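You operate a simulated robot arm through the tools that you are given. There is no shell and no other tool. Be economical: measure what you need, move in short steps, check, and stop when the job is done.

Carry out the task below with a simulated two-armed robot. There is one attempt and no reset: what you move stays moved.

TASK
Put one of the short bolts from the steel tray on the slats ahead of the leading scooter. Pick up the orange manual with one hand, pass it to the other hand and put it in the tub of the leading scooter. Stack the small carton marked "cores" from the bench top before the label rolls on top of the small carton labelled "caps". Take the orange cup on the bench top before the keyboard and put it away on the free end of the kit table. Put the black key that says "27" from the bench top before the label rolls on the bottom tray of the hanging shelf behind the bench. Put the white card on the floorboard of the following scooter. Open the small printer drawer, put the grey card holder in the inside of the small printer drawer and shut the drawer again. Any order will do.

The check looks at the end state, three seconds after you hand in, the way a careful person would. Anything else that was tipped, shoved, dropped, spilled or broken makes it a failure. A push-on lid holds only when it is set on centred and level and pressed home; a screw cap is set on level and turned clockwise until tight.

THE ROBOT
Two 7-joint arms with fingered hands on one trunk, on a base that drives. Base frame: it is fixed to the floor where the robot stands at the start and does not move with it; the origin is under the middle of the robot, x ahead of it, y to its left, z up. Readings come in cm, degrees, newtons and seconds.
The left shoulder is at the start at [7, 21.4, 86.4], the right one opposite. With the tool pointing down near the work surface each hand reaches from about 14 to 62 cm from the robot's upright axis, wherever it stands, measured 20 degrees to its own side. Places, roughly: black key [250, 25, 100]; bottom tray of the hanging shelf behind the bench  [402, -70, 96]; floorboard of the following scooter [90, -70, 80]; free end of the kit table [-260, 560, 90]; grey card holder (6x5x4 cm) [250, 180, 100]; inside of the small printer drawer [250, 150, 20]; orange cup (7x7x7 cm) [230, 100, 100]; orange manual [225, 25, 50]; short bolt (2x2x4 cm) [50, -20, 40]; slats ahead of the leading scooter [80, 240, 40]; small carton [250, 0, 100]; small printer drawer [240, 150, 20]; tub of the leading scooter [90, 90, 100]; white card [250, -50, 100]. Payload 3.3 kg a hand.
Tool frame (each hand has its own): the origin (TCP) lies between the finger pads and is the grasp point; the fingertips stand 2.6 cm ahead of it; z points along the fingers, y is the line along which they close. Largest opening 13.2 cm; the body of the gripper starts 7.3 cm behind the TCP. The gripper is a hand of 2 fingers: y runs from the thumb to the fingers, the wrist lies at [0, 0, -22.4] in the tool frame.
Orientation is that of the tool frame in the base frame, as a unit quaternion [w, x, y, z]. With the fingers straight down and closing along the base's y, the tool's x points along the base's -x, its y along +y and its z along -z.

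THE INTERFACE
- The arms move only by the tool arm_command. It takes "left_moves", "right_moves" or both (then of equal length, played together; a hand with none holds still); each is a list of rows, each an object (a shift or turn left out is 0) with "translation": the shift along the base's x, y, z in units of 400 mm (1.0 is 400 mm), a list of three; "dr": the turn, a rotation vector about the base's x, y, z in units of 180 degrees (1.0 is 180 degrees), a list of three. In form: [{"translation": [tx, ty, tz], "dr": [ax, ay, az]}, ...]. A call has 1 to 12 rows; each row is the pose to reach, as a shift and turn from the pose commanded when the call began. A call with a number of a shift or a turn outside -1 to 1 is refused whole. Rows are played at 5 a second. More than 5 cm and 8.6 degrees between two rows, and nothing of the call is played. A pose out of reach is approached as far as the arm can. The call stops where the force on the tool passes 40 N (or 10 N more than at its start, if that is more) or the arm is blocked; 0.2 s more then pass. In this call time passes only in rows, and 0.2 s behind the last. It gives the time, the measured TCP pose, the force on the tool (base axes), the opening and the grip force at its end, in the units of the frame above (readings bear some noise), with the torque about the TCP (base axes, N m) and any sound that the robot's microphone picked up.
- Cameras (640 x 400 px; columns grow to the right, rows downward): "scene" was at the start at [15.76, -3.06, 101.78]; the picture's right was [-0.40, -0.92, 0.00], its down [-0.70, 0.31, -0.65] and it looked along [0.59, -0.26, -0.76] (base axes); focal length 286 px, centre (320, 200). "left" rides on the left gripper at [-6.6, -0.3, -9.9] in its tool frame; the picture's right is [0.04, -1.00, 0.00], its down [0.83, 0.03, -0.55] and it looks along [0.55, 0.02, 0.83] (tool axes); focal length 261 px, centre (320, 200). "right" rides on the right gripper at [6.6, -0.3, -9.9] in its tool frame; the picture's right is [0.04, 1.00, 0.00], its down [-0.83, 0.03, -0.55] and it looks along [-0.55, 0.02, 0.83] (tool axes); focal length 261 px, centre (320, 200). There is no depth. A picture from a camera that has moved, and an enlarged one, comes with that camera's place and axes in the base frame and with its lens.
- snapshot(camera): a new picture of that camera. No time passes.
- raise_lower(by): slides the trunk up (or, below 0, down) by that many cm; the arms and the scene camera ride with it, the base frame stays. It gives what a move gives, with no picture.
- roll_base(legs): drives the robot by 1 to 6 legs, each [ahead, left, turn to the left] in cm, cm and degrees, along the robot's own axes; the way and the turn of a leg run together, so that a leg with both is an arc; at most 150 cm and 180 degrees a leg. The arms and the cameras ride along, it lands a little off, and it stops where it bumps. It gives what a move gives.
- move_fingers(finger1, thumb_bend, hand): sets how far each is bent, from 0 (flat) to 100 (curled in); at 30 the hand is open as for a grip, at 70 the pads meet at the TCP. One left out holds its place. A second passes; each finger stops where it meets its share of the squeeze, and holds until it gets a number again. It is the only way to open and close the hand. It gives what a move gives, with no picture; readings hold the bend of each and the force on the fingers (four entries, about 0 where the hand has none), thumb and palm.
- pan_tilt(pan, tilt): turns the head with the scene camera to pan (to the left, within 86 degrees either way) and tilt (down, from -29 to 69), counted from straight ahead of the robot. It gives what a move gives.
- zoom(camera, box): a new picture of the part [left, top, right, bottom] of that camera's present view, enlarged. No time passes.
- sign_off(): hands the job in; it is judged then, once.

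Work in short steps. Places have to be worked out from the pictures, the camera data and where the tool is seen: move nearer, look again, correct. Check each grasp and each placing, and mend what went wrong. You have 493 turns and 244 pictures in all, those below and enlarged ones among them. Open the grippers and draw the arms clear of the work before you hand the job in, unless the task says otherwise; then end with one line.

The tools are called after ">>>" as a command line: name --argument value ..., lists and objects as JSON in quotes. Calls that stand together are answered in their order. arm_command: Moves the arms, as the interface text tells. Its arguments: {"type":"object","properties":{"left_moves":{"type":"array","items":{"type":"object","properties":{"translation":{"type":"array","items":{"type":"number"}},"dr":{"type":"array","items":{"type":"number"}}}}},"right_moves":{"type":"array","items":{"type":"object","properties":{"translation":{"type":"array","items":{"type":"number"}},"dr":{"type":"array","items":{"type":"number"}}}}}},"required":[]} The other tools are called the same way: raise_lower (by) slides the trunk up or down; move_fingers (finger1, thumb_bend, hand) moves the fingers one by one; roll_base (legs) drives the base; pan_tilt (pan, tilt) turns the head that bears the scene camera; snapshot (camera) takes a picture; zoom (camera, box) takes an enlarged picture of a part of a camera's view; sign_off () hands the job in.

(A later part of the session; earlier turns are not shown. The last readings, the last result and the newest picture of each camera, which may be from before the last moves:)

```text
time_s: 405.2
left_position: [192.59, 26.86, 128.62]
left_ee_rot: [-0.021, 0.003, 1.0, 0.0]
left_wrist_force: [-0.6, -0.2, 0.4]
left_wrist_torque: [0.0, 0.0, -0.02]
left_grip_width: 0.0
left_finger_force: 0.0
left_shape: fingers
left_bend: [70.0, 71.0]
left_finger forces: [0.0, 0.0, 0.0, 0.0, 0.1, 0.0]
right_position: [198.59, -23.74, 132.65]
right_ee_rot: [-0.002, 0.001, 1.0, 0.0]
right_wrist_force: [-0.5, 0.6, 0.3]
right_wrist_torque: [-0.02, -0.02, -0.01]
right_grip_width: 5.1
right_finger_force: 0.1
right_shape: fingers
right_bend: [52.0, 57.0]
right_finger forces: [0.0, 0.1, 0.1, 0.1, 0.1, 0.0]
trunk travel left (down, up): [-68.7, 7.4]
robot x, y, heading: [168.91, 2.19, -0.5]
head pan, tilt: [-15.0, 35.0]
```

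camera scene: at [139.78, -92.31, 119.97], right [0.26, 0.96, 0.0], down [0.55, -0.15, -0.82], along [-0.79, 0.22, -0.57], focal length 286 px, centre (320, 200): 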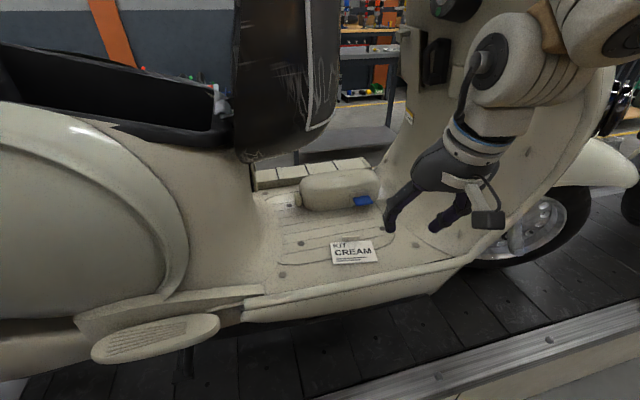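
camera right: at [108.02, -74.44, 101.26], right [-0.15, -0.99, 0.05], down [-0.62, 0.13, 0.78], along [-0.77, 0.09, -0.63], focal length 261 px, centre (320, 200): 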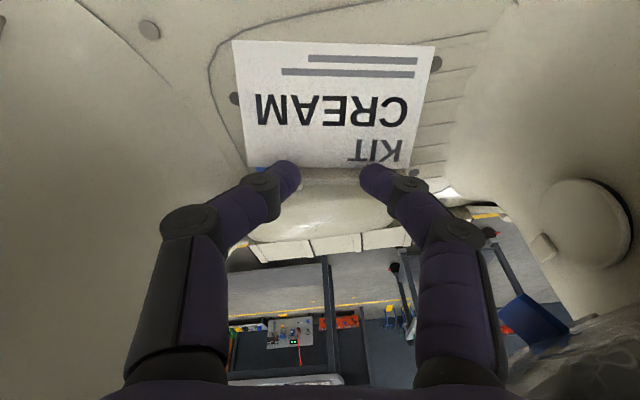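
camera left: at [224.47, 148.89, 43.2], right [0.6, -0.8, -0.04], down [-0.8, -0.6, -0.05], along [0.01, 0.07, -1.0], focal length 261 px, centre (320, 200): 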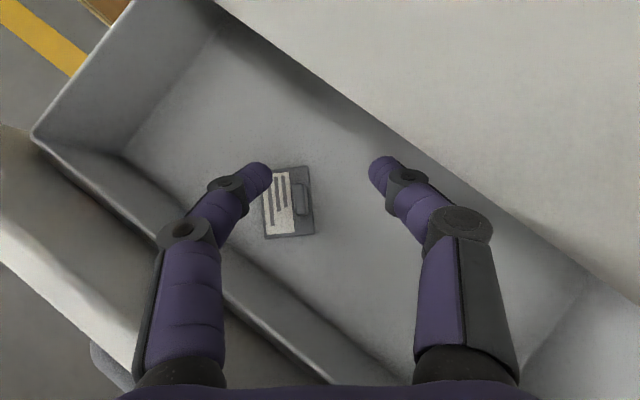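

Now I lower the trunk and look at the books in the shelf.

>>> raise_lower --by -40

>>> pan_tilt --pan 20 --tilt 50

>>> snapshot --camera "scene"

```text
time_s: 409.0
left_position: [192.75, 26.81, 88.13]
left_ee_rot: [-0.034, 0.002, 0.999, 0.0]
left_wrist_force: [0.2, 0.0, 0.1]
left_wrist_torque: [0.0, -0.01, -0.03]
left_grip_width: 0.01
left_finger_force: 0.1
left_shape: fingers
left_bend: [70.0, 71.0]
left_finger forces: [0.0, 0.0, 0.1, 0.0, 0.1, 0.0]
right_position: [198.61, -23.98, 92.68]
right_ee_rot: [-0.002, 0.001, 1.0, 0.0]
right_wrist_force: [0.1, -0.3, 0.0]
right_wrist_torque: [-0.02, -0.02, 0.0]
right_grip_width: 5.07
right_finger_force: 0.1
right_shape: fingers
right_bend: [52.0, 57.0]
right_finger forces: [0.0, 0.1, 0.1, 0.1, 0.0, 0.0]
trunk travel left (down, up): [-28.7, 47.4]
robot x, y, heading: [168.53, 2.59, -0.5]
head pan, tilt: [-15.0, 35.0]
```

```text
time_s: 410.0
left_position: [192.79, 26.68, 88.07]
left_ee_rot: [-0.034, 0.001, 0.999, -0.001]
left_wrist_force: [-0.5, -0.6, 0.2]
left_wrist_torque: [0.03, 0.01, 0.0]
left_grip_width: 0.0
left_finger_force: 0.1
left_shape: fingers
left_bend: [70.0, 71.0]
left_finger forces: [0.1, 0.0, 0.0, 0.0, 0.0, 0.0]
right_position: [198.67, -23.83, 92.57]
right_ee_rot: [-0.002, 0.001, 1.0, -0.001]
right_wrist_force: [-0.3, 0.1, -0.8]
right_wrist_torque: [0.0, 0.01, 0.0]
right_grip_width: 5.09
right_finger_force: 0.0
right_shape: fingers
right_bend: [52.0, 57.0]
right_finger forces: [0.1, 0.1, 0.0, 0.1, 0.1, 0.0]
trunk travel left (down, up): [-28.7, 47.4]
robot x, y, heading: [168.84, 2.36, -0.5]
head pan, tilt: [20.0, 50.0]
```

```text
87 pictures are left
camera scene: at [180.98, 4.85, 115.77], right [0.33, -0.94, 0.0], down [-0.72, -0.26, -0.64], along [0.61, 0.21, -0.77], focal length 286 px, centre (320, 200)
```

scene: 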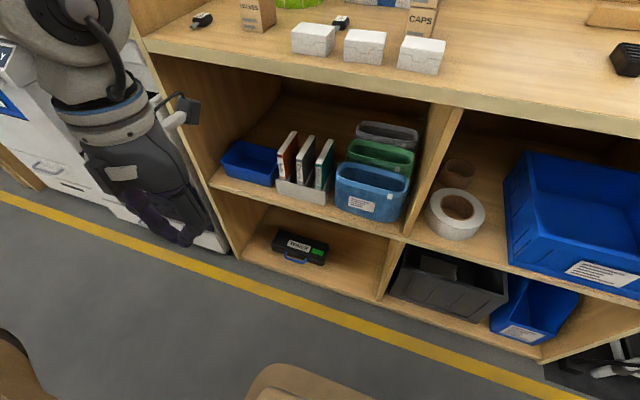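

>>> zoom --camera "scene" --box '[210, 110, 430, 230]'

```text
2.91 times, centred on (320, 170) of scene
camera zoom: at [180.98, 4.85, 115.77], right [0.33, -0.94, 0.0], down [-0.72, -0.26, -0.64], along [0.61, 0.21, -0.77], focal length 831 px, centre (320, 287)
```

zoom: 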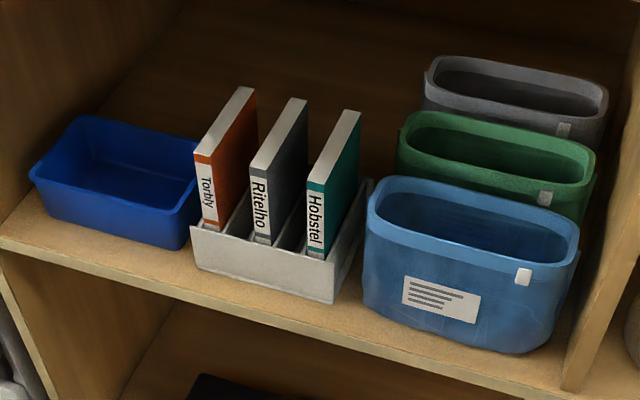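

The orange manual "Torbly" is leftmost in the rack: spine near [227,30.5], top z≈71. I position the base and turn the left hand to point forward (80° pitch).

>>> roll_base --legs '[[-8, 12, 0.5]]'

>>> move_fingers --hand "left" --finger1 56 --thumb_bend 56

>>> arm_command --left_moves '[{"translation": [0.03, -0.01, -0.03], "dr": [0, -0.042, 0]}, {"translation": [0.06, -0.02, -0.06], "dr": [0, -0.084, 0]}, {"translation": [0.1, -0.03, -0.09], "dr": [0, -0.127, 0]}, {"translation": [0.14, -0.04, -0.12], "dr": [0, -0.169, 0]}, {"translation": [0.18, -0.05, -0.15], "dr": [0, -0.212, 0]}, {"translation": [0.22, -0.06, -0.18], "dr": [0, -0.254, 0]}, {"translation": [0.26, -0.08, -0.22], "dr": [0, -0.297, 0]}, {"translation": [0.3, -0.1, -0.26], "dr": [0, -0.339, 0]}, {"translation": [0.34, -0.12, -0.3], "dr": [0, -0.381, 0]}, {"translation": [0.38, -0.13, -0.34], "dr": [0, -0.424, 0]}, {"translation": [0.42, -0.14, -0.38], "dr": [0, -0.466, 0]}]'

>>> snapshot --camera "left"

```text
time_s: 411.3
left_position: [184.55, 39.01, 88.03]
left_ee_rot: [-0.033, -0.001, 0.999, -0.001]
left_wrist_force: [0.2, -0.3, -0.4]
left_wrist_torque: [0.01, 0.04, -0.01]
left_grip_width: 0.0
left_finger_force: 0.1
left_shape: fingers
left_bend: [70.0, 71.0]
left_finger forces: [0.0, 0.1, 0.1, 0.0, 0.1, 0.1]
right_position: [190.95, -11.49, 92.65]
right_ee_rot: [-0.001, -0.004, 1.0, 0.001]
right_wrist_force: [0.1, 1.0, 0.5]
right_wrist_torque: [-0.01, 0.0, -0.02]
right_grip_width: 5.07
right_finger_force: 0.0
right_shape: fingers
right_bend: [52.0, 57.0]
right_finger forces: [0.1, 0.0, 0.0, 0.0, 0.0, 0.0]
trunk travel left (down, up): [-28.7, 47.4]
robot x, y, heading: [160.67, 14.58, 0.2]
head pan, tilt: [20.0, 50.0]
```

```text
time_s: 412.3
left_position: [184.61, 38.89, 88.08]
left_ee_rot: [-0.034, -0.002, 0.999, -0.001]
left_wrist_force: [-0.1, 0.0, -0.6]
left_wrist_torque: [-0.01, -0.01, 0.01]
left_grip_width: 4.54
left_finger_force: 0.1
left_shape: fingers
left_bend: [56.0, 56.0]
left_finger forces: [0.0, 0.0, 0.0, 0.0, 0.1, 0.0]
right_position: [190.92, -11.54, 92.54]
right_ee_rot: [-0.002, -0.004, 1.0, 0.0]
right_wrist_force: [0.1, 0.5, -1.2]
right_wrist_torque: [0.02, -0.03, 0.01]
right_grip_width: 5.09
right_finger_force: 0.1
right_shape: fingers
right_bend: [52.0, 57.0]
right_finger forces: [0.0, 0.0, 0.0, 0.1, 0.1, 0.0]
trunk travel left (down, up): [-28.7, 47.4]
robot x, y, heading: [160.77, 14.12, -0.0]
head pan, tilt: [20.0, 50.0]
```

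```text
time_s: 414.6
left_position: [204.52, 36.44, 79.39]
left_ee_rot: [0.481, -0.067, 0.874, -0.002]
left_wrist_force: [-0.4, 0.0, -0.1]
left_wrist_torque: [-0.04, 0.03, -0.01]
left_grip_width: 4.64
left_finger_force: 0.1
left_shape: fingers
left_bend: [56.0, 56.0]
left_finger forces: [0.1, 0.1, 0.1, 0.1, 0.0, 0.0]
left hand out of reach, approached as far as the arm can: row 1, 2, 3, 4, 5, 6, 7, 8, 9, 10, 11
right_position: [190.86, -11.53, 92.58]
right_ee_rot: [-0.002, -0.004, 1.0, -0.001]
right_wrist_force: [0.1, 0.2, -0.1]
right_wrist_torque: [0.01, 0.0, 0.02]
right_grip_width: 5.07
right_finger_force: 0.0
right_shape: fingers
right_bend: [52.0, 57.0]
right_finger forces: [0.0, 0.0, 0.0, 0.0, 0.1, 0.0]
trunk travel left (down, up): [-28.7, 47.4]
robot x, y, heading: [161.09, 14.28, 0.0]
head pan, tilt: [20.0, 50.0]
stopped in row 11 (left hand): the arm was blocked; the commanded pose is now the measured one
```

```text
85 pictures are left
camera left: at [199.72, 36.38, 90.03], right [0.09, -1.0, 0.03], down [-0.91, -0.1, -0.4], along [0.4, 0.01, -0.91], focal length 261 px, centre (320, 200)
```

left: 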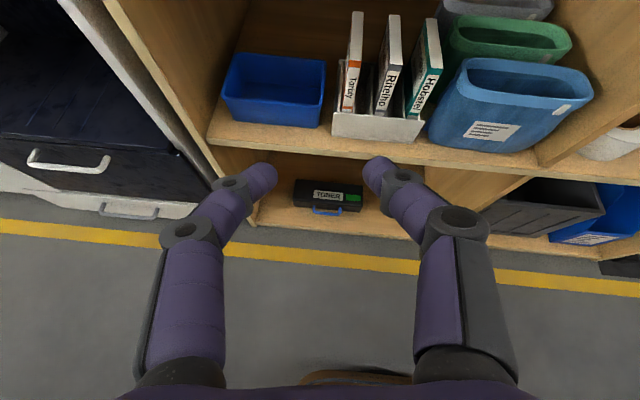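

Pitch limit is about 57°, which suffices. Triangulated: spine at [233,34], z 56–64. I lower the trunk 18 cm, tuck the right hand and align y.

>>> arm_command --right_moves '[{"translation": [-0.08, -0.03, 0]}, {"translation": [-0.16, -0.06, 0]}, {"translation": [-0.22, -0.1, 0]}]'

>>> raise_lower --by -18

>>> roll_base --legs '[[14, -2.4, 0]]'

>>> move_fingers --hand "left" --finger1 57 --thumb_bend 57

>>> snapshot --camera "left"

```text
time_s: 415.4
left_position: [204.51, 36.44, 79.53]
left_ee_rot: [0.481, -0.066, 0.874, -0.002]
left_wrist_force: [-0.9, -1.3, -0.1]
left_wrist_torque: [-0.01, -0.01, 0.02]
left_grip_width: 4.6
left_finger_force: 0.0
left_shape: fingers
left_bend: [56.0, 56.0]
left_finger forces: [0.0, 0.0, 0.0, 0.1, 0.0, 0.0]
right_position: [182.7, -15.55, 93.26]
right_ee_rot: [-0.001, -0.004, 1.0, 0.0]
right_wrist_force: [-0.1, -0.7, 0.5]
right_wrist_torque: [0.02, -0.02, 0.04]
right_grip_width: 5.07
right_finger_force: 0.0
right_shape: fingers
right_bend: [52.0, 57.0]
right_finger forces: [0.1, 0.1, 0.1, 0.1, 0.0, 0.1]
right hand out of reach, approached as far as the arm can: row 3
trunk travel left (down, up): [-28.7, 47.4]
robot x, y, heading: [160.92, 14.36, 0.1]
head pan, tilt: [20.0, 50.0]
```

```text
time_s: 417.4
left_position: [203.99, 36.24, 54.83]
left_ee_rot: [0.405, -0.063, 0.912, 0.004]
left_wrist_force: [-0.6, 0.7, 0.6]
left_wrist_torque: [0.0, -0.01, -0.03]
left_grip_width: 4.61
left_finger_force: 0.1
left_shape: fingers
left_bend: [56.0, 56.0]
left_finger forces: [0.1, 0.0, 0.0, 0.1, 0.0, 0.0]
right_position: [184.92, -15.62, 72.15]
right_ee_rot: [-0.086, -0.001, 0.996, 0.002]
right_wrist_force: [-0.2, 0.3, 0.2]
right_wrist_torque: [0.0, 0.0, 0.01]
right_grip_width: 5.08
right_finger_force: 0.0
right_shape: fingers
right_bend: [52.0, 57.0]
right_finger forces: [0.1, 0.0, 0.1, 0.1, 0.0, 0.0]
trunk travel left (down, up): [-10.7, 65.4]
robot x, y, heading: [160.82, 14.14, 0.1]
head pan, tilt: [20.0, 50.0]
```

```text
time_s: 418.7
left_position: [217.88, 33.93, 54.74]
left_ee_rot: [0.404, -0.065, 0.913, 0.005]
left_wrist_force: [0.0, -0.1, -0.2]
left_wrist_torque: [-0.04, 0.0, 0.02]
left_grip_width: 4.61
left_finger_force: 0.1
left_shape: fingers
left_bend: [56.0, 56.0]
left_finger forces: [0.0, 0.0, 0.0, 0.0, 0.0, 0.0]
right_position: [199.03, -18.02, 72.24]
right_ee_rot: [-0.087, -0.002, 0.996, 0.001]
right_wrist_force: [0.0, -0.6, 0.4]
right_wrist_torque: [-0.03, -0.02, 0.0]
right_grip_width: 5.08
right_finger_force: 0.1
right_shape: fingers
right_bend: [52.0, 57.0]
right_finger forces: [0.1, 0.0, 0.0, 0.0, 0.1, 0.0]
trunk travel left (down, up): [-10.7, 65.4]
robot x, y, heading: [174.82, 11.35, 0.2]
head pan, tilt: [20.0, 50.0]
```

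```text
time_s: 419.7
left_position: [217.87, 33.99, 54.71]
left_ee_rot: [0.404, -0.066, 0.912, 0.005]
left_wrist_force: [0.4, 0.1, -0.5]
left_wrist_torque: [-0.03, -0.03, 0.01]
left_grip_width: 4.62
left_finger_force: 0.2
left_shape: fingers
left_bend: [56.0, 56.0]
left_finger forces: [0.0, 0.0, 0.1, 0.0, 0.0, 0.0]
right_position: [198.97, -18.05, 72.13]
right_ee_rot: [-0.086, -0.002, 0.996, 0.001]
right_wrist_force: [-0.2, -0.4, -1.1]
right_wrist_torque: [-0.01, 0.01, 0.0]
right_grip_width: 5.05
right_finger_force: 0.1
right_shape: fingers
right_bend: [52.0, 57.0]
right_finger forces: [0.0, 0.0, 0.0, 0.1, 0.0, 0.0]
trunk travel left (down, up): [-10.7, 65.4]
robot x, y, heading: [174.49, 11.5, 0.2]
head pan, tilt: [20.0, 50.0]
```

```text
84 pictures are left
camera left: at [215.03, 33.86, 66.07], right [0.1, -1.0, 0.01], down [-0.97, -0.1, -0.24], along [0.24, 0.01, -0.97], focal length 261 px, centre (320, 200)
```

left: 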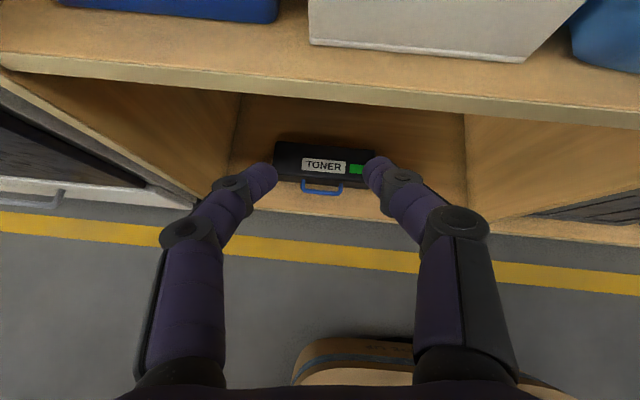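

The pose drifted low; I raise the hand to z≈64 with a bit more pitch before entering the shelf.

>>> arm_command --left_moves '[{"translation": [-0.03, 0, 0.08], "dr": [0, -0.02, 0]}, {"translation": [-0.03, 0, 0.16], "dr": [0, -0.04, 0]}, {"translation": [0.0, 0, 0.23], "dr": [0, -0.055, 0]}]'

>>> snapshot --camera "left"

```text
time_s: 420.5
left_position: [221.98, 32.99, 63.16]
left_ee_rot: [0.48, -0.086, 0.873, -0.002]
left_wrist_force: [-0.2, -0.8, 0.1]
left_wrist_torque: [0.02, -0.01, 0.02]
left_grip_width: 4.59
left_finger_force: 0.1
left_shape: fingers
left_bend: [56.0, 56.0]
left_finger forces: [0.0, 0.1, 0.0, 0.0, 0.0, 0.1]
left hand out of reach, approached as far as the arm can: row 1, 2, 3
right_position: [198.83, -18.15, 72.3]
right_ee_rot: [-0.086, -0.003, 0.996, 0.002]
right_wrist_force: [-0.1, 0.4, -0.2]
right_wrist_torque: [0.04, -0.01, 0.01]
right_grip_width: 5.08
right_finger_force: 0.1
right_shape: fingers
right_bend: [52.0, 57.0]
right_finger forces: [0.1, 0.1, 0.1, 0.0, 0.0, 0.1]
trunk travel left (down, up): [-10.7, 65.4]
robot x, y, heading: [175.18, 11.85, 0.1]
head pan, tilt: [20.0, 50.0]
```

```text
83 pictures are left
camera left: at [217.22, 32.97, 73.81], right [0.13, -0.99, 0.05], down [-0.91, -0.14, -0.4], along [0.4, 0.0, -0.91], focal length 261 px, centre (320, 200)
```

left: 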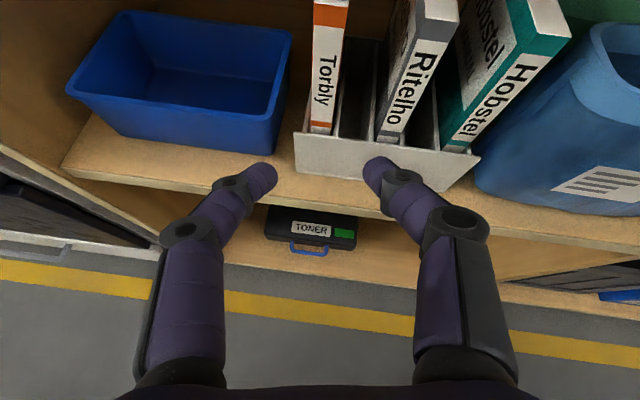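

The spine is centred between the jaws, ~12 cm ahead. I drive forward 8 cm and check.

>>> roll_base --legs '[[8, 0.8, 0]]'

>>> snapshot --camera "left"

```text
time_s: 421.6
left_position: [230.03, 33.43, 63.35]
left_ee_rot: [0.482, -0.083, 0.872, -0.006]
left_wrist_force: [0.2, 0.2, -0.5]
left_wrist_torque: [-0.02, -0.02, 0.0]
left_grip_width: 4.62
left_finger_force: 0.0
left_shape: fingers
left_bend: [56.0, 56.0]
left_finger forces: [0.0, 0.0, 0.0, 0.0, 0.0, 0.0]
right_position: [207.03, -17.17, 72.14]
right_ee_rot: [-0.087, -0.003, 0.996, 0.001]
right_wrist_force: [0.2, 1.1, -0.1]
right_wrist_torque: [0.01, -0.04, -0.02]
right_grip_width: 5.07
right_finger_force: 0.1
right_shape: fingers
right_bend: [52.0, 57.0]
right_finger forces: [0.0, 0.1, 0.0, 0.0, 0.1, 0.1]
trunk travel left (down, up): [-10.7, 65.4]
robot x, y, heading: [183.26, 12.37, 0.5]
head pan, tilt: [20.0, 50.0]
```

```text
82 pictures are left
camera left: at [225.19, 33.62, 73.92], right [0.12, -0.99, 0.06], down [-0.91, -0.13, -0.4], along [0.41, 0.0, -0.91], focal length 261 px, centre (320, 200)
```

left: 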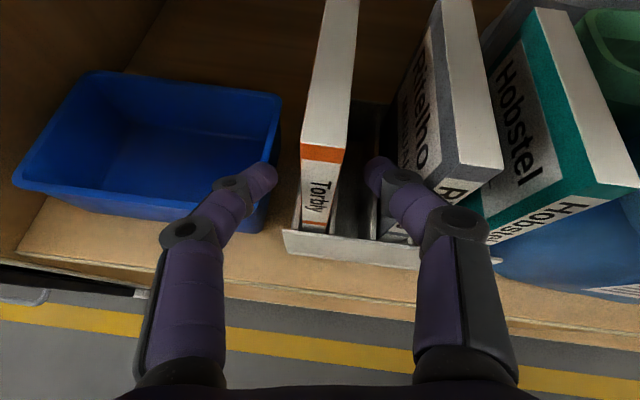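

Spine at x≈230.5, z 58–66, well centred. I narrow the fingers a little to clear the blue bin and drive 3.5 cm further.

>>> move_fingers --hand "left" --finger1 59 --thumb_bend 59

>>> roll_base --legs '[[3.5, 0, 0]]'

>>> move_fingers --hand "left" --finger1 72 --thumb_bend 72

>>> snapshot --camera "left"

```text
time_s: 422.6
left_position: [230.16, 33.78, 63.21]
left_ee_rot: [0.481, -0.086, 0.872, -0.007]
left_wrist_force: [0.2, 0.7, 0.5]
left_wrist_torque: [0.03, -0.01, 0.01]
left_grip_width: 3.7
left_finger_force: 0.1
left_shape: fingers
left_bend: [59.0, 59.0]
left_finger forces: [0.1, 0.1, 0.0, 0.0, 0.0, 0.1]
right_position: [206.96, -17.17, 72.25]
right_ee_rot: [-0.086, -0.003, 0.996, 0.002]
right_wrist_force: [0.6, -0.2, 0.2]
right_wrist_torque: [-0.01, -0.02, -0.01]
right_grip_width: 5.12
right_finger_force: 0.1
right_shape: fingers
right_bend: [52.0, 57.0]
right_finger forces: [0.0, 0.0, 0.1, 0.0, 0.0, 0.0]
trunk travel left (down, up): [-10.7, 65.4]
robot x, y, heading: [183.04, 12.79, 0.4]
head pan, tilt: [20.0, 50.0]
```

```text
time_s: 423.4
left_position: [233.54, 33.76, 63.16]
left_ee_rot: [0.48, -0.087, 0.873, -0.006]
left_wrist_force: [0.3, 0.7, 0.3]
left_wrist_torque: [0.0, -0.02, -0.05]
left_grip_width: 3.62
left_finger_force: 0.1
left_shape: fingers
left_bend: [59.0, 59.0]
left_finger forces: [0.0, 0.0, 0.0, 0.1, 1.1, 0.0]
right_position: [210.4, -17.16, 72.21]
right_ee_rot: [-0.086, -0.004, 0.996, 0.001]
right_wrist_force: [0.1, 0.2, -0.7]
right_wrist_torque: [-0.04, 0.05, 0.02]
right_grip_width: 5.1
right_finger_force: 0.0
right_shape: fingers
right_bend: [52.0, 57.0]
right_finger forces: [0.0, 0.1, 0.1, 0.0, 0.0, 0.0]
trunk travel left (down, up): [-10.7, 65.4]
robot x, y, heading: [186.3, 12.49, 0.3]
head pan, tilt: [20.0, 50.0]
```

```text
time_s: 424.4
left_position: [233.5, 33.77, 63.29]
left_ee_rot: [0.481, -0.087, 0.872, -0.007]
left_wrist_force: [2.0, 1.4, -0.5]
left_wrist_torque: [-0.04, 0.03, 0.01]
left_grip_width: 1.4
left_finger_force: 7.3
left_shape: fingers
left_bend: [68.0, 68.0]
left_finger forces: [6.4, 0.0, 0.0, 0.1, 7.1, 0.1]
right_position: [210.57, -17.05, 72.21]
right_ee_rot: [-0.086, -0.004, 0.996, 0.002]
right_wrist_force: [-0.3, 0.3, -0.4]
right_wrist_torque: [0.0, -0.01, -0.03]
right_grip_width: 5.08
right_finger_force: 0.0
right_shape: fingers
right_bend: [52.0, 57.0]
right_finger forces: [0.1, 0.0, 0.1, 0.1, 0.0, 0.0]
trunk travel left (down, up): [-10.7, 65.4]
robot x, y, heading: [186.54, 12.82, 0.2]
head pan, tilt: [20.0, 50.0]
```

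```text
81 pictures are left
camera left: at [228.72, 33.86, 73.97], right [0.13, -0.99, 0.06], down [-0.9, -0.14, -0.4], along [0.41, 0.0, -0.91], focal length 261 px, centre (320, 200)
```

left: 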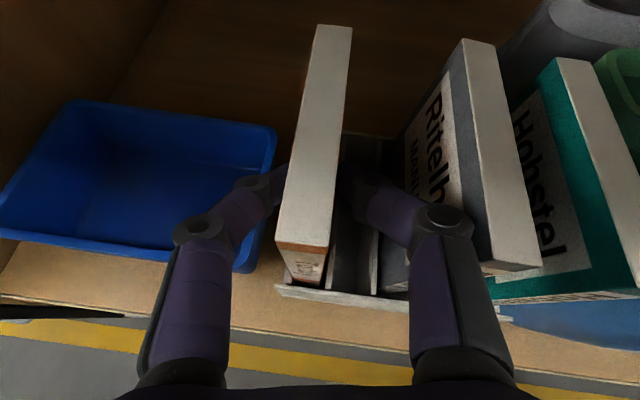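

Good deep grip on the manual. I squeeze more and lift with the trunk in small steps.

>>> move_fingers --hand "left" --finger1 78 --thumb_bend 78

>>> raise_lower --by 3

>>> raise_lower --by 3

>>> snapshot --camera "left"

```text
time_s: 425.4
left_position: [233.67, 33.69, 63.33]
left_ee_rot: [0.481, -0.088, 0.872, -0.006]
left_wrist_force: [0.5, 0.0, 0.2]
left_wrist_torque: [-0.06, 0.01, -0.06]
left_grip_width: 1.29
left_finger_force: 14.1
left_shape: fingers
left_bend: [72.0, 71.0]
left_finger forces: [13.7, 0.1, 0.1, 0.0, 14.8, 0.0]
right_position: [210.44, -17.19, 72.24]
right_ee_rot: [-0.086, -0.005, 0.996, 0.001]
right_wrist_force: [-0.6, 0.5, -0.5]
right_wrist_torque: [-0.02, 0.0, 0.02]
right_grip_width: 5.07
right_finger_force: 0.1
right_shape: fingers
right_bend: [52.0, 57.0]
right_finger forces: [0.1, 0.0, 0.1, 0.0, 0.0, 0.0]
trunk travel left (down, up): [-10.7, 65.4]
robot x, y, heading: [186.51, 12.58, 0.4]
head pan, tilt: [20.0, 50.0]
```

```text
time_s: 426.1
left_position: [233.58, 33.61, 66.18]
left_ee_rot: [0.48, -0.087, 0.873, -0.006]
left_wrist_force: [1.2, 0.3, -1.9]
left_wrist_torque: [0.0, 0.05, -0.03]
left_grip_width: 1.28
left_finger_force: 13.7
left_shape: fingers
left_bend: [72.0, 71.0]
left_finger forces: [14.1, 0.0, 0.0, 0.0, 13.9, 0.1]
right_position: [210.49, -17.14, 75.14]
right_ee_rot: [-0.087, -0.003, 0.996, 0.001]
right_wrist_force: [0.3, -0.7, -0.6]
right_wrist_torque: [0.0, 0.03, -0.01]
right_grip_width: 5.08
right_finger_force: 0.0
right_shape: fingers
right_bend: [52.0, 57.0]
right_finger forces: [0.1, 0.1, 0.0, 0.0, 0.1, 0.1]
trunk travel left (down, up): [-13.7, 62.4]
robot x, y, heading: [186.55, 12.45, 0.3]
head pan, tilt: [20.0, 50.0]
```

```text
time_s: 426.9
left_position: [233.6, 33.78, 69.41]
left_ee_rot: [0.481, -0.088, 0.872, -0.005]
left_wrist_force: [1.2, -1.0, -2.1]
left_wrist_torque: [-0.03, 0.03, 0.05]
left_grip_width: 1.29
left_finger_force: 14.0
left_shape: fingers
left_bend: [72.0, 71.0]
left_finger forces: [14.0, 0.0, 0.0, 0.0, 14.0, 0.0]
right_position: [210.47, -17.17, 78.2]
right_ee_rot: [-0.087, -0.003, 0.996, 0.0]
right_wrist_force: [-0.3, -0.4, -0.4]
right_wrist_torque: [0.01, 0.04, 0.0]
right_grip_width: 5.08
right_finger_force: 0.0
right_shape: fingers
right_bend: [52.0, 57.0]
right_finger forces: [0.1, 0.1, 0.0, 0.0, 0.0, 0.1]
trunk travel left (down, up): [-16.7, 59.4]
robot x, y, heading: [186.4, 12.97, 0.3]
head pan, tilt: [20.0, 50.0]
```

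```text
80 pictures are left
camera left: at [228.73, 33.82, 79.92], right [0.12, -0.99, 0.06], down [-0.9, -0.14, -0.4], along [0.41, 0.0, -0.91], focal length 261 px, centre (320, 200)
```

left: 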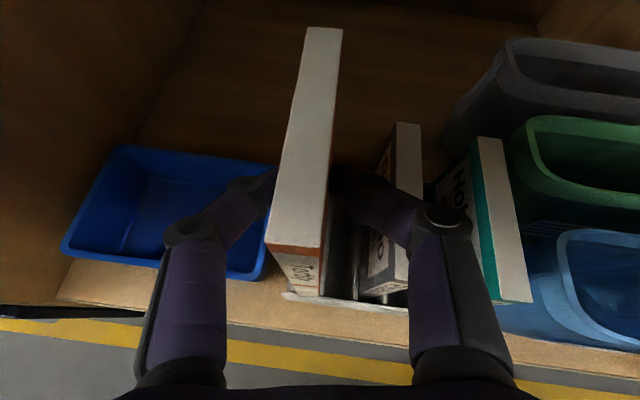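

Lifting cleanly. I raise 4 cm more, then drive straight back.

>>> raise_lower --by 4

>>> roll_base --legs '[[-26, 0, 0]]'

>>> snapshot --camera "scene"

```text
time_s: 427.7
left_position: [233.58, 33.63, 73.18]
left_ee_rot: [0.481, -0.087, 0.873, -0.007]
left_wrist_force: [0.1, 0.2, -2.1]
left_wrist_torque: [0.02, 0.01, 0.0]
left_grip_width: 1.3
left_finger_force: 14.2
left_shape: fingers
left_bend: [72.0, 71.0]
left_finger forces: [14.0, 0.0, 0.1, 0.0, 13.8, 0.0]
right_position: [210.67, -17.18, 82.15]
right_ee_rot: [-0.086, -0.003, 0.996, 0.001]
right_wrist_force: [-0.1, 0.0, 0.0]
right_wrist_torque: [0.0, -0.01, 0.02]
right_grip_width: 5.09
right_finger_force: 0.2
right_shape: fingers
right_bend: [52.0, 57.0]
right_finger forces: [0.1, 0.0, 0.0, 0.0, 0.0, 0.1]
trunk travel left (down, up): [-20.7, 55.4]
robot x, y, heading: [186.29, 12.55, 0.3]
head pan, tilt: [20.0, 50.0]
```

```text
time_s: 429.6
left_position: [207.28, 33.59, 73.31]
left_ee_rot: [0.481, -0.087, 0.872, -0.006]
left_wrist_force: [-0.3, -1.2, -0.5]
left_wrist_torque: [0.01, 0.01, 0.03]
left_grip_width: 1.28
left_finger_force: 14.2
left_shape: fingers
left_bend: [72.0, 71.0]
left_finger forces: [14.1, 0.0, 0.0, 0.0, 13.9, 0.0]
right_position: [184.4, -17.27, 82.13]
right_ee_rot: [-0.086, -0.005, 0.996, 0.002]
right_wrist_force: [0.0, 0.6, -0.5]
right_wrist_torque: [-0.02, 0.01, -0.02]
right_grip_width: 5.08
right_finger_force: 0.1
right_shape: fingers
right_bend: [52.0, 57.0]
right_finger forces: [0.0, 0.0, 0.1, 0.0, 0.0, 0.0]
trunk travel left (down, up): [-20.7, 55.4]
robot x, y, heading: [160.15, 12.45, 0.2]
head pan, tilt: [20.0, 50.0]
```

```text
79 pictures are left
camera scene: at [174.3, 15.3, 107.6], right [0.35, -0.94, 0.0], down [-0.72, -0.27, -0.64], along [0.6, 0.22, -0.77], focal length 286 px, centre (320, 200)
```

scene: 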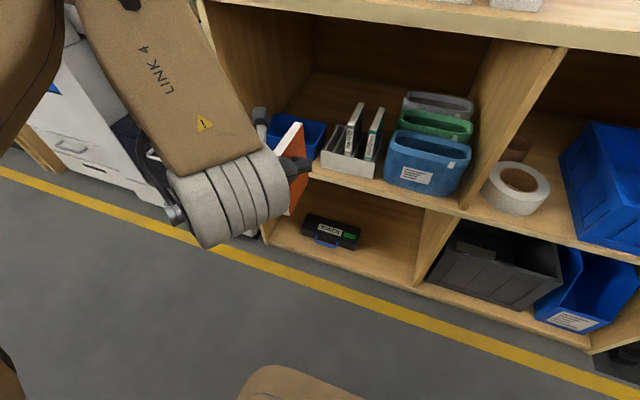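

Manual is out. For the hand-over I swing the left hand to the middle, yawing it 40° to the right.

>>> arm_command --left_moves '[{"translation": [-0.01, -0.06, 0.01], "dr": [0, 0, -0.022]}, {"translation": [-0.02, -0.12, 0.02], "dr": [0, 0, -0.044]}, {"translation": [-0.03, -0.18, 0.03], "dr": [0, 0, -0.067]}, {"translation": [-0.04, -0.24, 0.04], "dr": [0, 0, -0.089]}, {"translation": [-0.05, -0.3, 0.05], "dr": [0, 0, -0.111]}, {"translation": [-0.06, -0.36, 0.06], "dr": [0, 0, -0.133]}, {"translation": [-0.07, -0.42, 0.07], "dr": [0, 0, -0.156]}, {"translation": [-0.08, -0.48, 0.08], "dr": [0, 0, -0.178]}, {"translation": [-0.09, -0.54, 0.09], "dr": [0, 0, -0.2]}, {"translation": [-0.1, -0.6, 0.1], "dr": [0, 0, -0.222]}]'

>>> pan_tilt --pan 0 --tilt 50

>>> snapshot --camera "scene"

```text
time_s: 431.8
left_position: [203.44, 9.69, 77.31]
left_ee_rot: [0.45, 0.216, 0.85, -0.17]
left_wrist_force: [-1.1, -0.1, -0.9]
left_wrist_torque: [-0.02, 0.03, 0.04]
left_grip_width: 1.28
left_finger_force: 14.4
left_shape: fingers
left_bend: [72.0, 71.0]
left_finger forces: [14.0, 0.1, 0.0, 0.1, 13.9, 0.0]
right_position: [184.47, -17.2, 82.16]
right_ee_rot: [-0.086, -0.005, 0.996, 0.001]
right_wrist_force: [0.2, -0.1, 0.1]
right_wrist_torque: [0.01, -0.02, -0.03]
right_grip_width: 5.07
right_finger_force: 0.1
right_shape: fingers
right_bend: [52.0, 57.0]
right_finger forces: [0.1, 0.0, 0.1, 0.1, 0.0, 0.1]
trunk travel left (down, up): [-20.7, 55.4]
robot x, y, heading: [160.08, 12.54, 0.5]
head pan, tilt: [20.0, 50.0]
```

```text
time_s: 432.6
left_position: [203.42, 9.86, 77.27]
left_ee_rot: [0.449, 0.216, 0.85, -0.17]
left_wrist_force: [-1.2, 0.1, -1.9]
left_wrist_torque: [0.02, 0.02, -0.02]
left_grip_width: 1.26
left_finger_force: 13.8
left_shape: fingers
left_bend: [72.0, 71.0]
left_finger forces: [14.1, 0.0, 0.0, 0.0, 13.9, 0.0]
right_position: [184.33, -17.3, 82.17]
right_ee_rot: [-0.086, -0.004, 0.996, 0.001]
right_wrist_force: [-0.6, 1.0, -0.3]
right_wrist_torque: [-0.03, -0.04, -0.01]
right_grip_width: 5.09
right_finger_force: 0.1
right_shape: fingers
right_bend: [52.0, 57.0]
right_finger forces: [0.0, 0.1, 0.0, 0.0, 0.0, 0.1]
trunk travel left (down, up): [-20.7, 55.4]
robot x, y, heading: [160.08, 12.5, 0.4]
head pan, tilt: [0.0, 50.0]
```

```text
78 pictures are left
camera scene: at [174.8, 12.67, 107.6], right [0.01, -1.0, 0.0], down [-0.77, -0.01, -0.64], along [0.64, 0.0, -0.77], focal length 286 px, centre (320, 200)
```

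scene: 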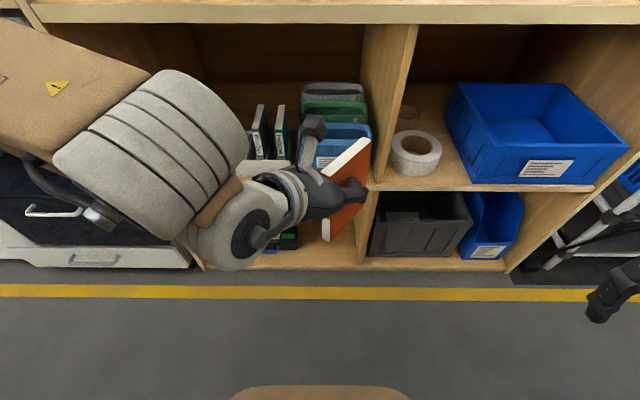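

The manual's top edge is now toward the middle. I bring the right hand above it, yawed −40° to match, at z≈95.

>>> move_fingers --hand "right" --finger1 52 --thumb_bend 52

>>> arm_command --right_moves '[{"translation": [0.0, 0, 0.12], "dr": [-0.002, -0.0052, -0.0224]}, {"translation": [0.03, 0.02, 0.22], "dr": [-0.004, -0.0105, -0.0448]}, {"translation": [0.1, 0.06, 0.3], "dr": [-0.006, -0.0157, -0.0672]}, {"translation": [0.18, 0.12, 0.32], "dr": [-0.0079, -0.0209, -0.0896]}, {"translation": [0.26, 0.2, 0.33], "dr": [-0.0099, -0.0262, -0.112]}, {"translation": [0.33, 0.28, 0.33], "dr": [-0.0119, -0.0314, -0.1343]}, {"translation": [0.4, 0.37, 0.33], "dr": [-0.0139, -0.0366, -0.1567]}, {"translation": [0.47, 0.45, 0.33], "dr": [-0.0158, -0.0418, -0.1791]}, {"translation": [0.53, 0.52, 0.33], "dr": [-0.0178, -0.0471, -0.2015]}, {"translation": [0.577, 0.59, 0.33], "dr": [-0.0198, -0.0523, -0.2239]}]'

>>> snapshot --camera "right"

>>> snapshot --camera "scene"

```text
time_s: 433.6
left_position: [203.49, 9.75, 77.28]
left_ee_rot: [0.45, 0.216, 0.85, -0.17]
left_wrist_force: [0.0, -0.4, -1.9]
left_wrist_torque: [0.04, 0.03, 0.0]
left_grip_width: 1.26
left_finger_force: 14.0
left_shape: fingers
left_bend: [72.0, 71.0]
left_finger forces: [13.9, 0.1, 0.1, 0.0, 14.0, 0.0]
right_position: [184.33, -17.2, 82.1]
right_ee_rot: [-0.086, -0.004, 0.996, 0.001]
right_wrist_force: [-0.3, 1.1, 0.3]
right_wrist_torque: [-0.02, 0.01, -0.03]
right_grip_width: 5.9
right_finger_force: 0.1
right_shape: fingers
right_bend: [52.0, 52.0]
right_finger forces: [0.0, 0.0, 0.0, 0.0, 0.0, 0.0]
trunk travel left (down, up): [-20.7, 55.4]
robot x, y, heading: [159.91, 12.47, 0.7]
head pan, tilt: [0.0, 50.0]
```

```text
time_s: 435.8
left_position: [203.47, 9.76, 77.21]
left_ee_rot: [0.45, 0.215, 0.85, -0.17]
left_wrist_force: [0.6, -0.4, -1.7]
left_wrist_torque: [-0.01, 0.05, -0.02]
left_grip_width: 1.27
left_finger_force: 14.0
left_shape: fingers
left_bend: [72.0, 71.0]
left_finger forces: [14.0, 0.0, 0.0, 0.1, 13.8, 0.0]
right_position: [204.8, 7.54, 93.07]
right_ee_rot: [-0.002, 0.342, 0.94, 0.002]
right_wrist_force: [-1.0, -0.4, -0.1]
right_wrist_torque: [0.02, -0.01, 0.0]
right_grip_width: 5.94
right_finger_force: 0.1
right_shape: fingers
right_bend: [52.0, 52.0]
right_finger forces: [0.0, 0.0, 0.0, 0.0, 0.0, 0.0]
right hand out of reach, approached as far as the arm can: row 1, 2, 3, 4, 5, 8, 9, 10
trunk travel left (down, up): [-20.7, 55.4]
robot x, y, heading: [160.53, 12.51, 0.3]
head pan, tilt: [0.0, 50.0]
```

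```text
77 pictures are left
camera right: at [199.53, 11.46, 102.84], right [0.61, 0.79, 0.0], down [0.66, -0.51, 0.55], along [0.44, -0.34, -0.83], focal length 261 px, centre (320, 200)
```

right: 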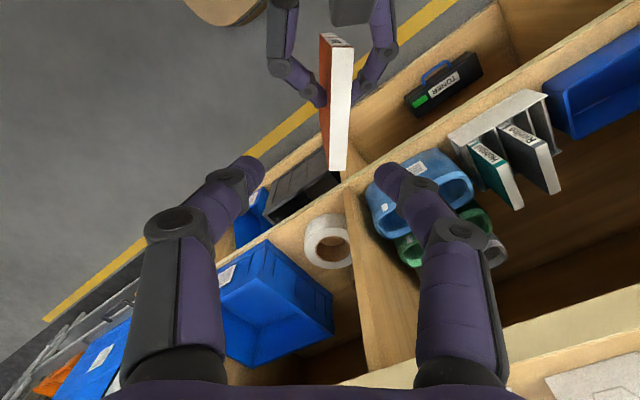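

```text
76 pictures are left
camera scene: at [174.79, 12.65, 107.6], right [0.01, -1.0, 0.0], down [-0.77, 0.0, -0.64], along [0.64, 0.0, -0.77], focal length 286 px, centre (320, 200)
```

scene: 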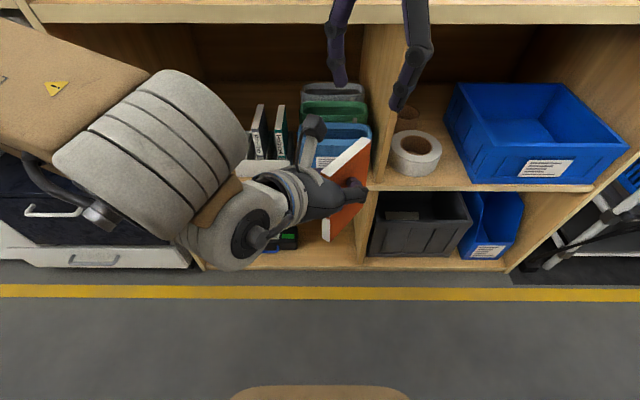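

Aligned with the manual's top edge ([201,11.8]→[209.7,5.8], z≈80). I lower the right hand toward [207,7.6].

>>> arm_command --right_moves '[{"translation": [-0.01, 0.03, -0.08]}, {"translation": [-0.01, 0.03, -0.16]}, {"translation": [-0.01, 0.03, -0.23]}]'

>>> snapshot --camera "right"

```text
time_s: 436.6
left_position: [203.4, 9.68, 77.22]
left_ee_rot: [0.449, 0.214, 0.851, -0.169]
left_wrist_force: [-0.4, 0.2, -0.7]
left_wrist_torque: [-0.02, 0.0, 0.0]
left_grip_width: 1.29
left_finger_force: 13.7
left_shape: fingers
left_bend: [72.0, 71.0]
left_finger forces: [14.0, 0.1, 0.0, 0.0, 13.8, 0.1]
right_position: [204.36, 8.72, 83.77]
right_ee_rot: [-0.001, 0.342, 0.94, 0.0]
right_wrist_force: [-0.3, -0.6, 0.4]
right_wrist_torque: [-0.02, 0.03, 0.03]
right_grip_width: 5.95
right_finger_force: 0.1
right_shape: fingers
right_bend: [52.0, 52.0]
right_finger forces: [0.0, 0.0, 0.1, 0.1, 0.0, 0.0]
trunk travel left (down, up): [-20.7, 55.4]
robot x, y, heading: [160.53, 13.01, 0.2]
head pan, tilt: [0.0, 50.0]
```

```text
75 pictures are left
camera right: at [199.17, 12.71, 93.56], right [0.61, 0.79, 0.0], down [0.66, -0.51, 0.55], along [0.44, -0.34, -0.83], focal length 261 px, centre (320, 200)
```

right: 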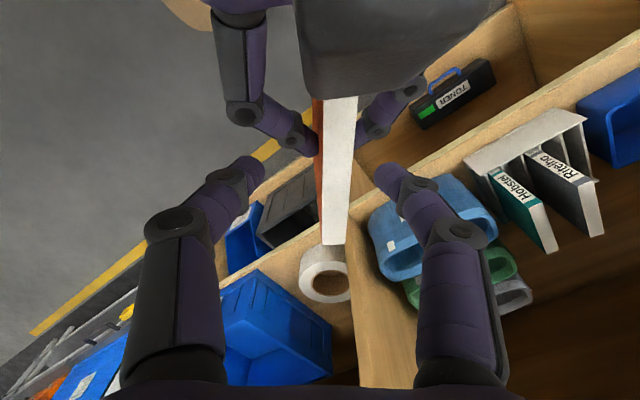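

The right hand should sit further along the manual than it can reach, so I move the left hand back 4 cm along the book instead.

>>> arm_command --left_moves '[{"translation": [-0.039, 0.032, 0]}, {"translation": [-0.077, 0.064, 0]}]'

>>> snapshot --camera "right"

```text
time_s: 437.2
left_position: [200.3, 12.15, 77.29]
left_ee_rot: [0.45, 0.216, 0.85, -0.17]
left_wrist_force: [0.0, -0.5, -1.5]
left_wrist_torque: [0.01, 0.02, -0.01]
left_grip_width: 1.31
left_finger_force: 13.9
left_shape: fingers
left_bend: [72.0, 71.0]
left_finger forces: [14.0, 0.0, 0.0, 0.0, 13.8, 0.0]
right_position: [204.26, 8.69, 83.86]
right_ee_rot: [-0.001, 0.341, 0.94, 0.0]
right_wrist_force: [0.1, 0.4, -0.9]
right_wrist_torque: [-0.01, 0.01, 0.01]
right_grip_width: 5.92
right_finger_force: 0.0
right_shape: fingers
right_bend: [52.0, 52.0]
right_finger forces: [0.1, 0.0, 0.0, 0.0, 0.0, 0.0]
trunk travel left (down, up): [-20.7, 55.4]
robot x, y, heading: [159.91, 12.77, 0.5]
head pan, tilt: [0.0, 50.0]
```

```text
74 pictures are left
camera right: at [199.15, 12.71, 93.61], right [0.61, 0.79, 0.0], down [0.66, -0.51, 0.55], along [0.44, -0.34, -0.83], focal length 261 px, centre (320, 200)
```

right: 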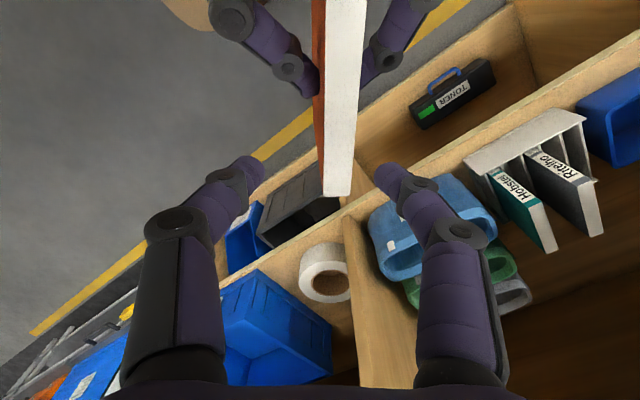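

Good clearance now. I lower the right hand 5 cm and close on the manual.

>>> arm_command --right_moves '[{"translation": [0, 0, -0.06]}, {"translation": [0, 0, -0.125]}]'

>>> move_fingers --hand "right" --finger1 72 --thumb_bend 72

>>> snapshot --camera "right"

```text
time_s: 437.8
left_position: [200.42, 12.16, 77.3]
left_ee_rot: [0.45, 0.215, 0.85, -0.17]
left_wrist_force: [0.7, 0.1, -1.6]
left_wrist_torque: [-0.02, 0.04, -0.02]
left_grip_width: 1.24
left_finger_force: 13.9
left_shape: fingers
left_bend: [72.0, 71.0]
left_finger forces: [14.0, 0.1, 0.1, 0.1, 13.9, 0.1]
right_position: [204.32, 8.69, 78.69]
right_ee_rot: [-0.001, 0.341, 0.94, 0.0]
right_wrist_force: [-0.7, -0.3, 0.5]
right_wrist_torque: [-0.01, 0.01, 0.02]
right_grip_width: 5.93
right_finger_force: 0.0
right_shape: fingers
right_bend: [52.0, 52.0]
right_finger forces: [0.0, 0.0, 0.1, 0.0, 0.0, 0.0]
trunk travel left (down, up): [-20.7, 55.4]
robot x, y, heading: [160.27, 12.47, 0.4]
head pan, tilt: [0.0, 50.0]
```

```text
time_s: 438.8
left_position: [200.28, 12.14, 77.39]
left_ee_rot: [0.449, 0.215, 0.85, -0.17]
left_wrist_force: [-3.0, -2.7, -0.4]
left_wrist_torque: [-0.06, -0.02, -0.18]
left_grip_width: 1.28
left_finger_force: 15.5
left_shape: fingers
left_bend: [72.0, 71.0]
left_finger forces: [13.8, 0.0, 0.0, 0.0, 17.8, 0.1]
right_position: [204.41, 8.66, 78.8]
right_ee_rot: [-0.001, 0.341, 0.94, 0.0]
right_wrist_force: [2.1, 2.2, 0.0]
right_wrist_torque: [0.03, -0.06, -0.02]
right_grip_width: 1.43
right_finger_force: 5.9
right_shape: fingers
right_bend: [66.0, 69.0]
right_finger forces: [7.9, 0.0, 0.1, 0.1, 4.0, 0.0]
trunk travel left (down, up): [-20.7, 55.4]
robot x, y, heading: [159.73, 12.4, 0.4]
head pan, tilt: [0.0, 50.0]
```

```text
73 pictures are left
camera right: at [199.19, 12.62, 88.54], right [0.61, 0.79, 0.0], down [0.66, -0.51, 0.55], along [0.44, -0.34, -0.83], focal length 261 px, centre (320, 200)
```

right: 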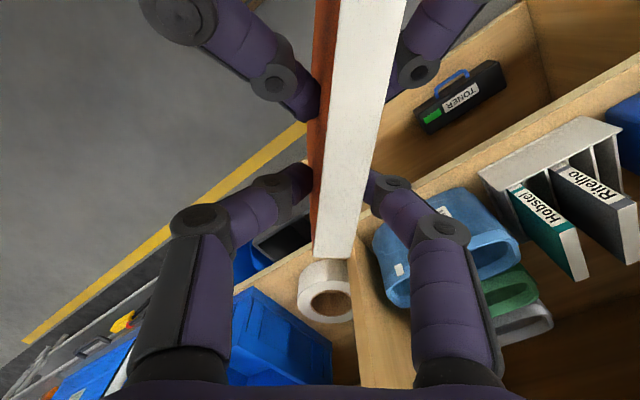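

Both hands hold the manual. I firm the right grip, then open the left hand and withdraw it backward.

>>> move_fingers --hand "right" --finger1 80 --thumb_bend 82

>>> move_fingers --hand "left" --finger1 55 --thumb_bend 55

>>> arm_command --left_moves '[{"translation": [-0.05, 0.035, 0.03]}, {"translation": [-0.1, 0.08, 0.06]}, {"translation": [-0.13, 0.17, 0.06]}, {"translation": [-0.13, 0.28, 0.06]}, {"translation": [-0.1, 0.39, 0.06]}]'

>>> snapshot --camera "scene"

```text
time_s: 439.8
left_position: [200.3, 12.28, 77.44]
left_ee_rot: [0.45, 0.215, 0.85, -0.17]
left_wrist_force: [1.9, -1.1, 0.9]
left_wrist_torque: [-0.06, -0.06, 0.0]
left_grip_width: 1.26
left_finger_force: 14.5
left_shape: fingers
left_bend: [72.0, 71.0]
left_finger forces: [14.4, 0.0, 0.0, 0.0, 14.0, 0.1]
right_position: [204.35, 8.65, 78.72]
right_ee_rot: [-0.001, 0.342, 0.94, 0.0]
right_wrist_force: [-1.0, 2.0, -0.8]
right_wrist_torque: [-0.01, -0.01, 0.07]
right_grip_width: 1.22
right_finger_force: 17.6
right_shape: fingers
right_bend: [72.0, 73.0]
right_finger forces: [17.6, 0.0, 0.1, 0.0, 17.8, 0.0]
trunk travel left (down, up): [-20.7, 55.4]
robot x, y, heading: [160.52, 12.24, 0.2]
head pan, tilt: [0.0, 50.0]
```

```text
time_s: 440.8
left_position: [200.35, 12.14, 77.47]
left_ee_rot: [0.45, 0.214, 0.85, -0.169]
left_wrist_force: [0.3, 0.3, 0.0]
left_wrist_torque: [0.02, 0.01, 0.0]
left_grip_width: 4.92
left_finger_force: 0.1
left_shape: fingers
left_bend: [55.0, 55.0]
left_finger forces: [0.1, 0.0, 0.0, 0.0, 0.0, 0.1]
right_position: [204.34, 8.65, 78.66]
right_ee_rot: [-0.001, 0.341, 0.94, 0.0]
right_wrist_force: [0.1, 0.2, -0.2]
right_wrist_torque: [-0.05, -0.03, 0.02]
right_grip_width: 1.19
right_finger_force: 17.8
right_shape: fingers
right_bend: [72.0, 73.0]
right_finger forces: [18.2, 0.1, 0.0, 0.0, 18.1, 0.1]
trunk travel left (down, up): [-20.7, 55.4]
robot x, y, heading: [160.03, 12.17, 0.5]
head pan, tilt: [0.0, 50.0]
```

```text
time_s: 442.0
left_position: [199.97, 14.93, 78.49]
left_ee_rot: [0.452, 0.192, 0.859, -0.144]
left_wrist_force: [0.5, 0.4, 0.4]
left_wrist_torque: [-0.02, 0.04, 0.02]
left_grip_width: 4.96
left_finger_force: 0.1
left_shape: fingers
left_bend: [55.0, 55.0]
left_finger forces: [0.1, 0.0, 0.1, 0.0, 0.0, 0.0]
left hand out of reach, approached as far as the arm can: row 2, 3, 4, 5
right_position: [204.31, 8.64, 78.7]
right_ee_rot: [0.0, 0.341, 0.94, 0.0]
right_wrist_force: [-0.4, 0.6, -0.2]
right_wrist_torque: [-0.03, -0.03, 0.01]
right_grip_width: 1.19
right_finger_force: 17.8
right_shape: fingers
right_bend: [72.0, 73.0]
right_finger forces: [18.1, 0.0, 0.1, 0.1, 18.0, 0.0]
trunk travel left (down, up): [-20.7, 55.4]
robot x, y, heading: [160.08, 12.51, 0.5]
head pan, tilt: [0.0, 50.0]
```

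```text
72 pictures are left
camera scene: at [174.8, 12.67, 107.6], right [0.01, -1.0, 0.0], down [-0.77, 0.0, -0.64], along [0.64, 0.0, -0.77], focal length 286 px, centre (320, 200)
```

scene: 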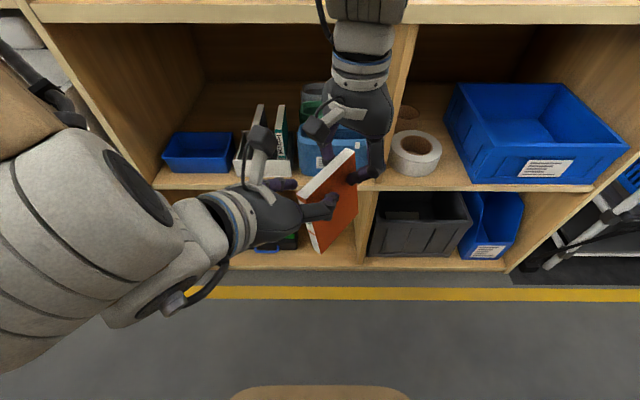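

The right hand holds it alone; the left can't pull straight back, so I recentre it and lift the right hand (with the manual) up out of the left jaws.

>>> arm_command --left_moves '[{"translation": [0.02, -0.1, -0.01]}, {"translation": [0.05, -0.2, -0.03]}, {"translation": [0.08, -0.3, -0.05]}, {"translation": [0.1, -0.39, -0.06]}]'

>>> arm_command --right_moves '[{"translation": [0, 0, 0.1]}, {"translation": [0, 0, 0.2]}, {"translation": [0, 0, 0.3]}, {"translation": [0, 0, 0.4]}, {"translation": [0, 0, 0.45]}]'

>>> snapshot --camera "scene"

```text
time_s: 442.7
left_position: [200.43, 4.56, 78.09]
left_ee_rot: [0.449, 0.218, 0.851, -0.167]
left_wrist_force: [-8.0, 23.2, 5.8]
left_wrist_torque: [0.52, -0.07, 1.34]
left_grip_width: 8.42
left_finger_force: 2.8
left_shape: fingers
left_bend: [41.0, 55.0]
left_finger forces: [3.9, 0.1, 0.0, 0.0, 0.1, 0.0]
right_position: [205.03, 7.67, 78.66]
right_ee_rot: [0.011, 0.353, 0.935, -0.007]
right_wrist_force: [8.2, -23.5, -5.3]
right_wrist_torque: [-0.54, -0.26, 0.0]
right_grip_width: 1.32
right_finger_force: 28.8
right_shape: fingers
right_bend: [74.0, 64.0]
right_finger forces: [31.4, 0.0, 0.0, 0.0, 26.5, 0.1]
trunk travel left (down, up): [-20.7, 55.4]
robot x, y, heading: [160.36, 12.31, 0.7]
head pan, tilt: [0.0, 50.0]
stopped in row 3 (right hand): the force on the tool passed its limit at 52 N (the readings are from after the stop); the commanded pose is now the measured one
```

```text
time_s: 443.9
left_position: [200.38, 4.38, 78.23]
left_ee_rot: [0.448, 0.219, 0.85, -0.169]
left_wrist_force: [0.2, -0.1, -0.9]
left_wrist_torque: [-0.01, -0.03, 0.04]
left_grip_width: 5.03
left_finger_force: 0.0
left_shape: fingers
left_bend: [55.0, 55.0]
left_finger forces: [0.0, 0.1, 0.0, 0.0, 0.1, 0.0]
right_position: [203.11, 8.11, 95.1]
right_ee_rot: [0.007, 0.353, 0.936, 0.004]
right_wrist_force: [0.3, 1.0, -1.6]
right_wrist_torque: [0.04, -0.01, -0.04]
right_grip_width: 1.38
right_finger_force: 16.3
right_shape: fingers
right_bend: [74.0, 71.0]
right_finger forces: [16.4, 0.0, 0.0, 0.0, 16.1, 0.0]
right hand out of reach, approached as far as the arm can: row 4, 5
trunk travel left (down, up): [-20.7, 55.4]
robot x, y, heading: [160.07, 12.22, 0.7]
head pan, tilt: [0.0, 50.0]
```

```text
71 pictures are left
camera scene: at [174.78, 12.67, 107.6], right [0.01, -1.0, 0.0], down [-0.77, -0.01, -0.64], along [0.64, 0.0, -0.77], focal length 286 px, centre (320, 200)
```

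scene: 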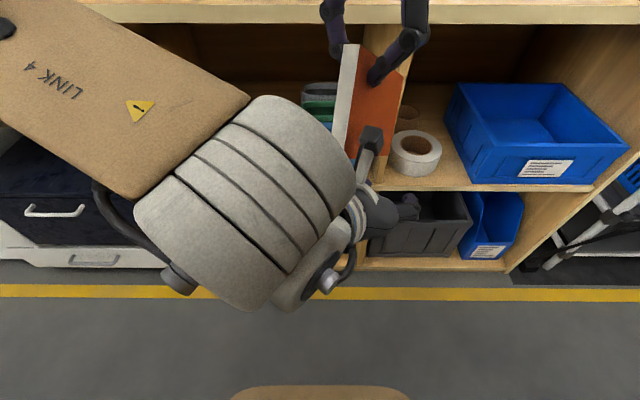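

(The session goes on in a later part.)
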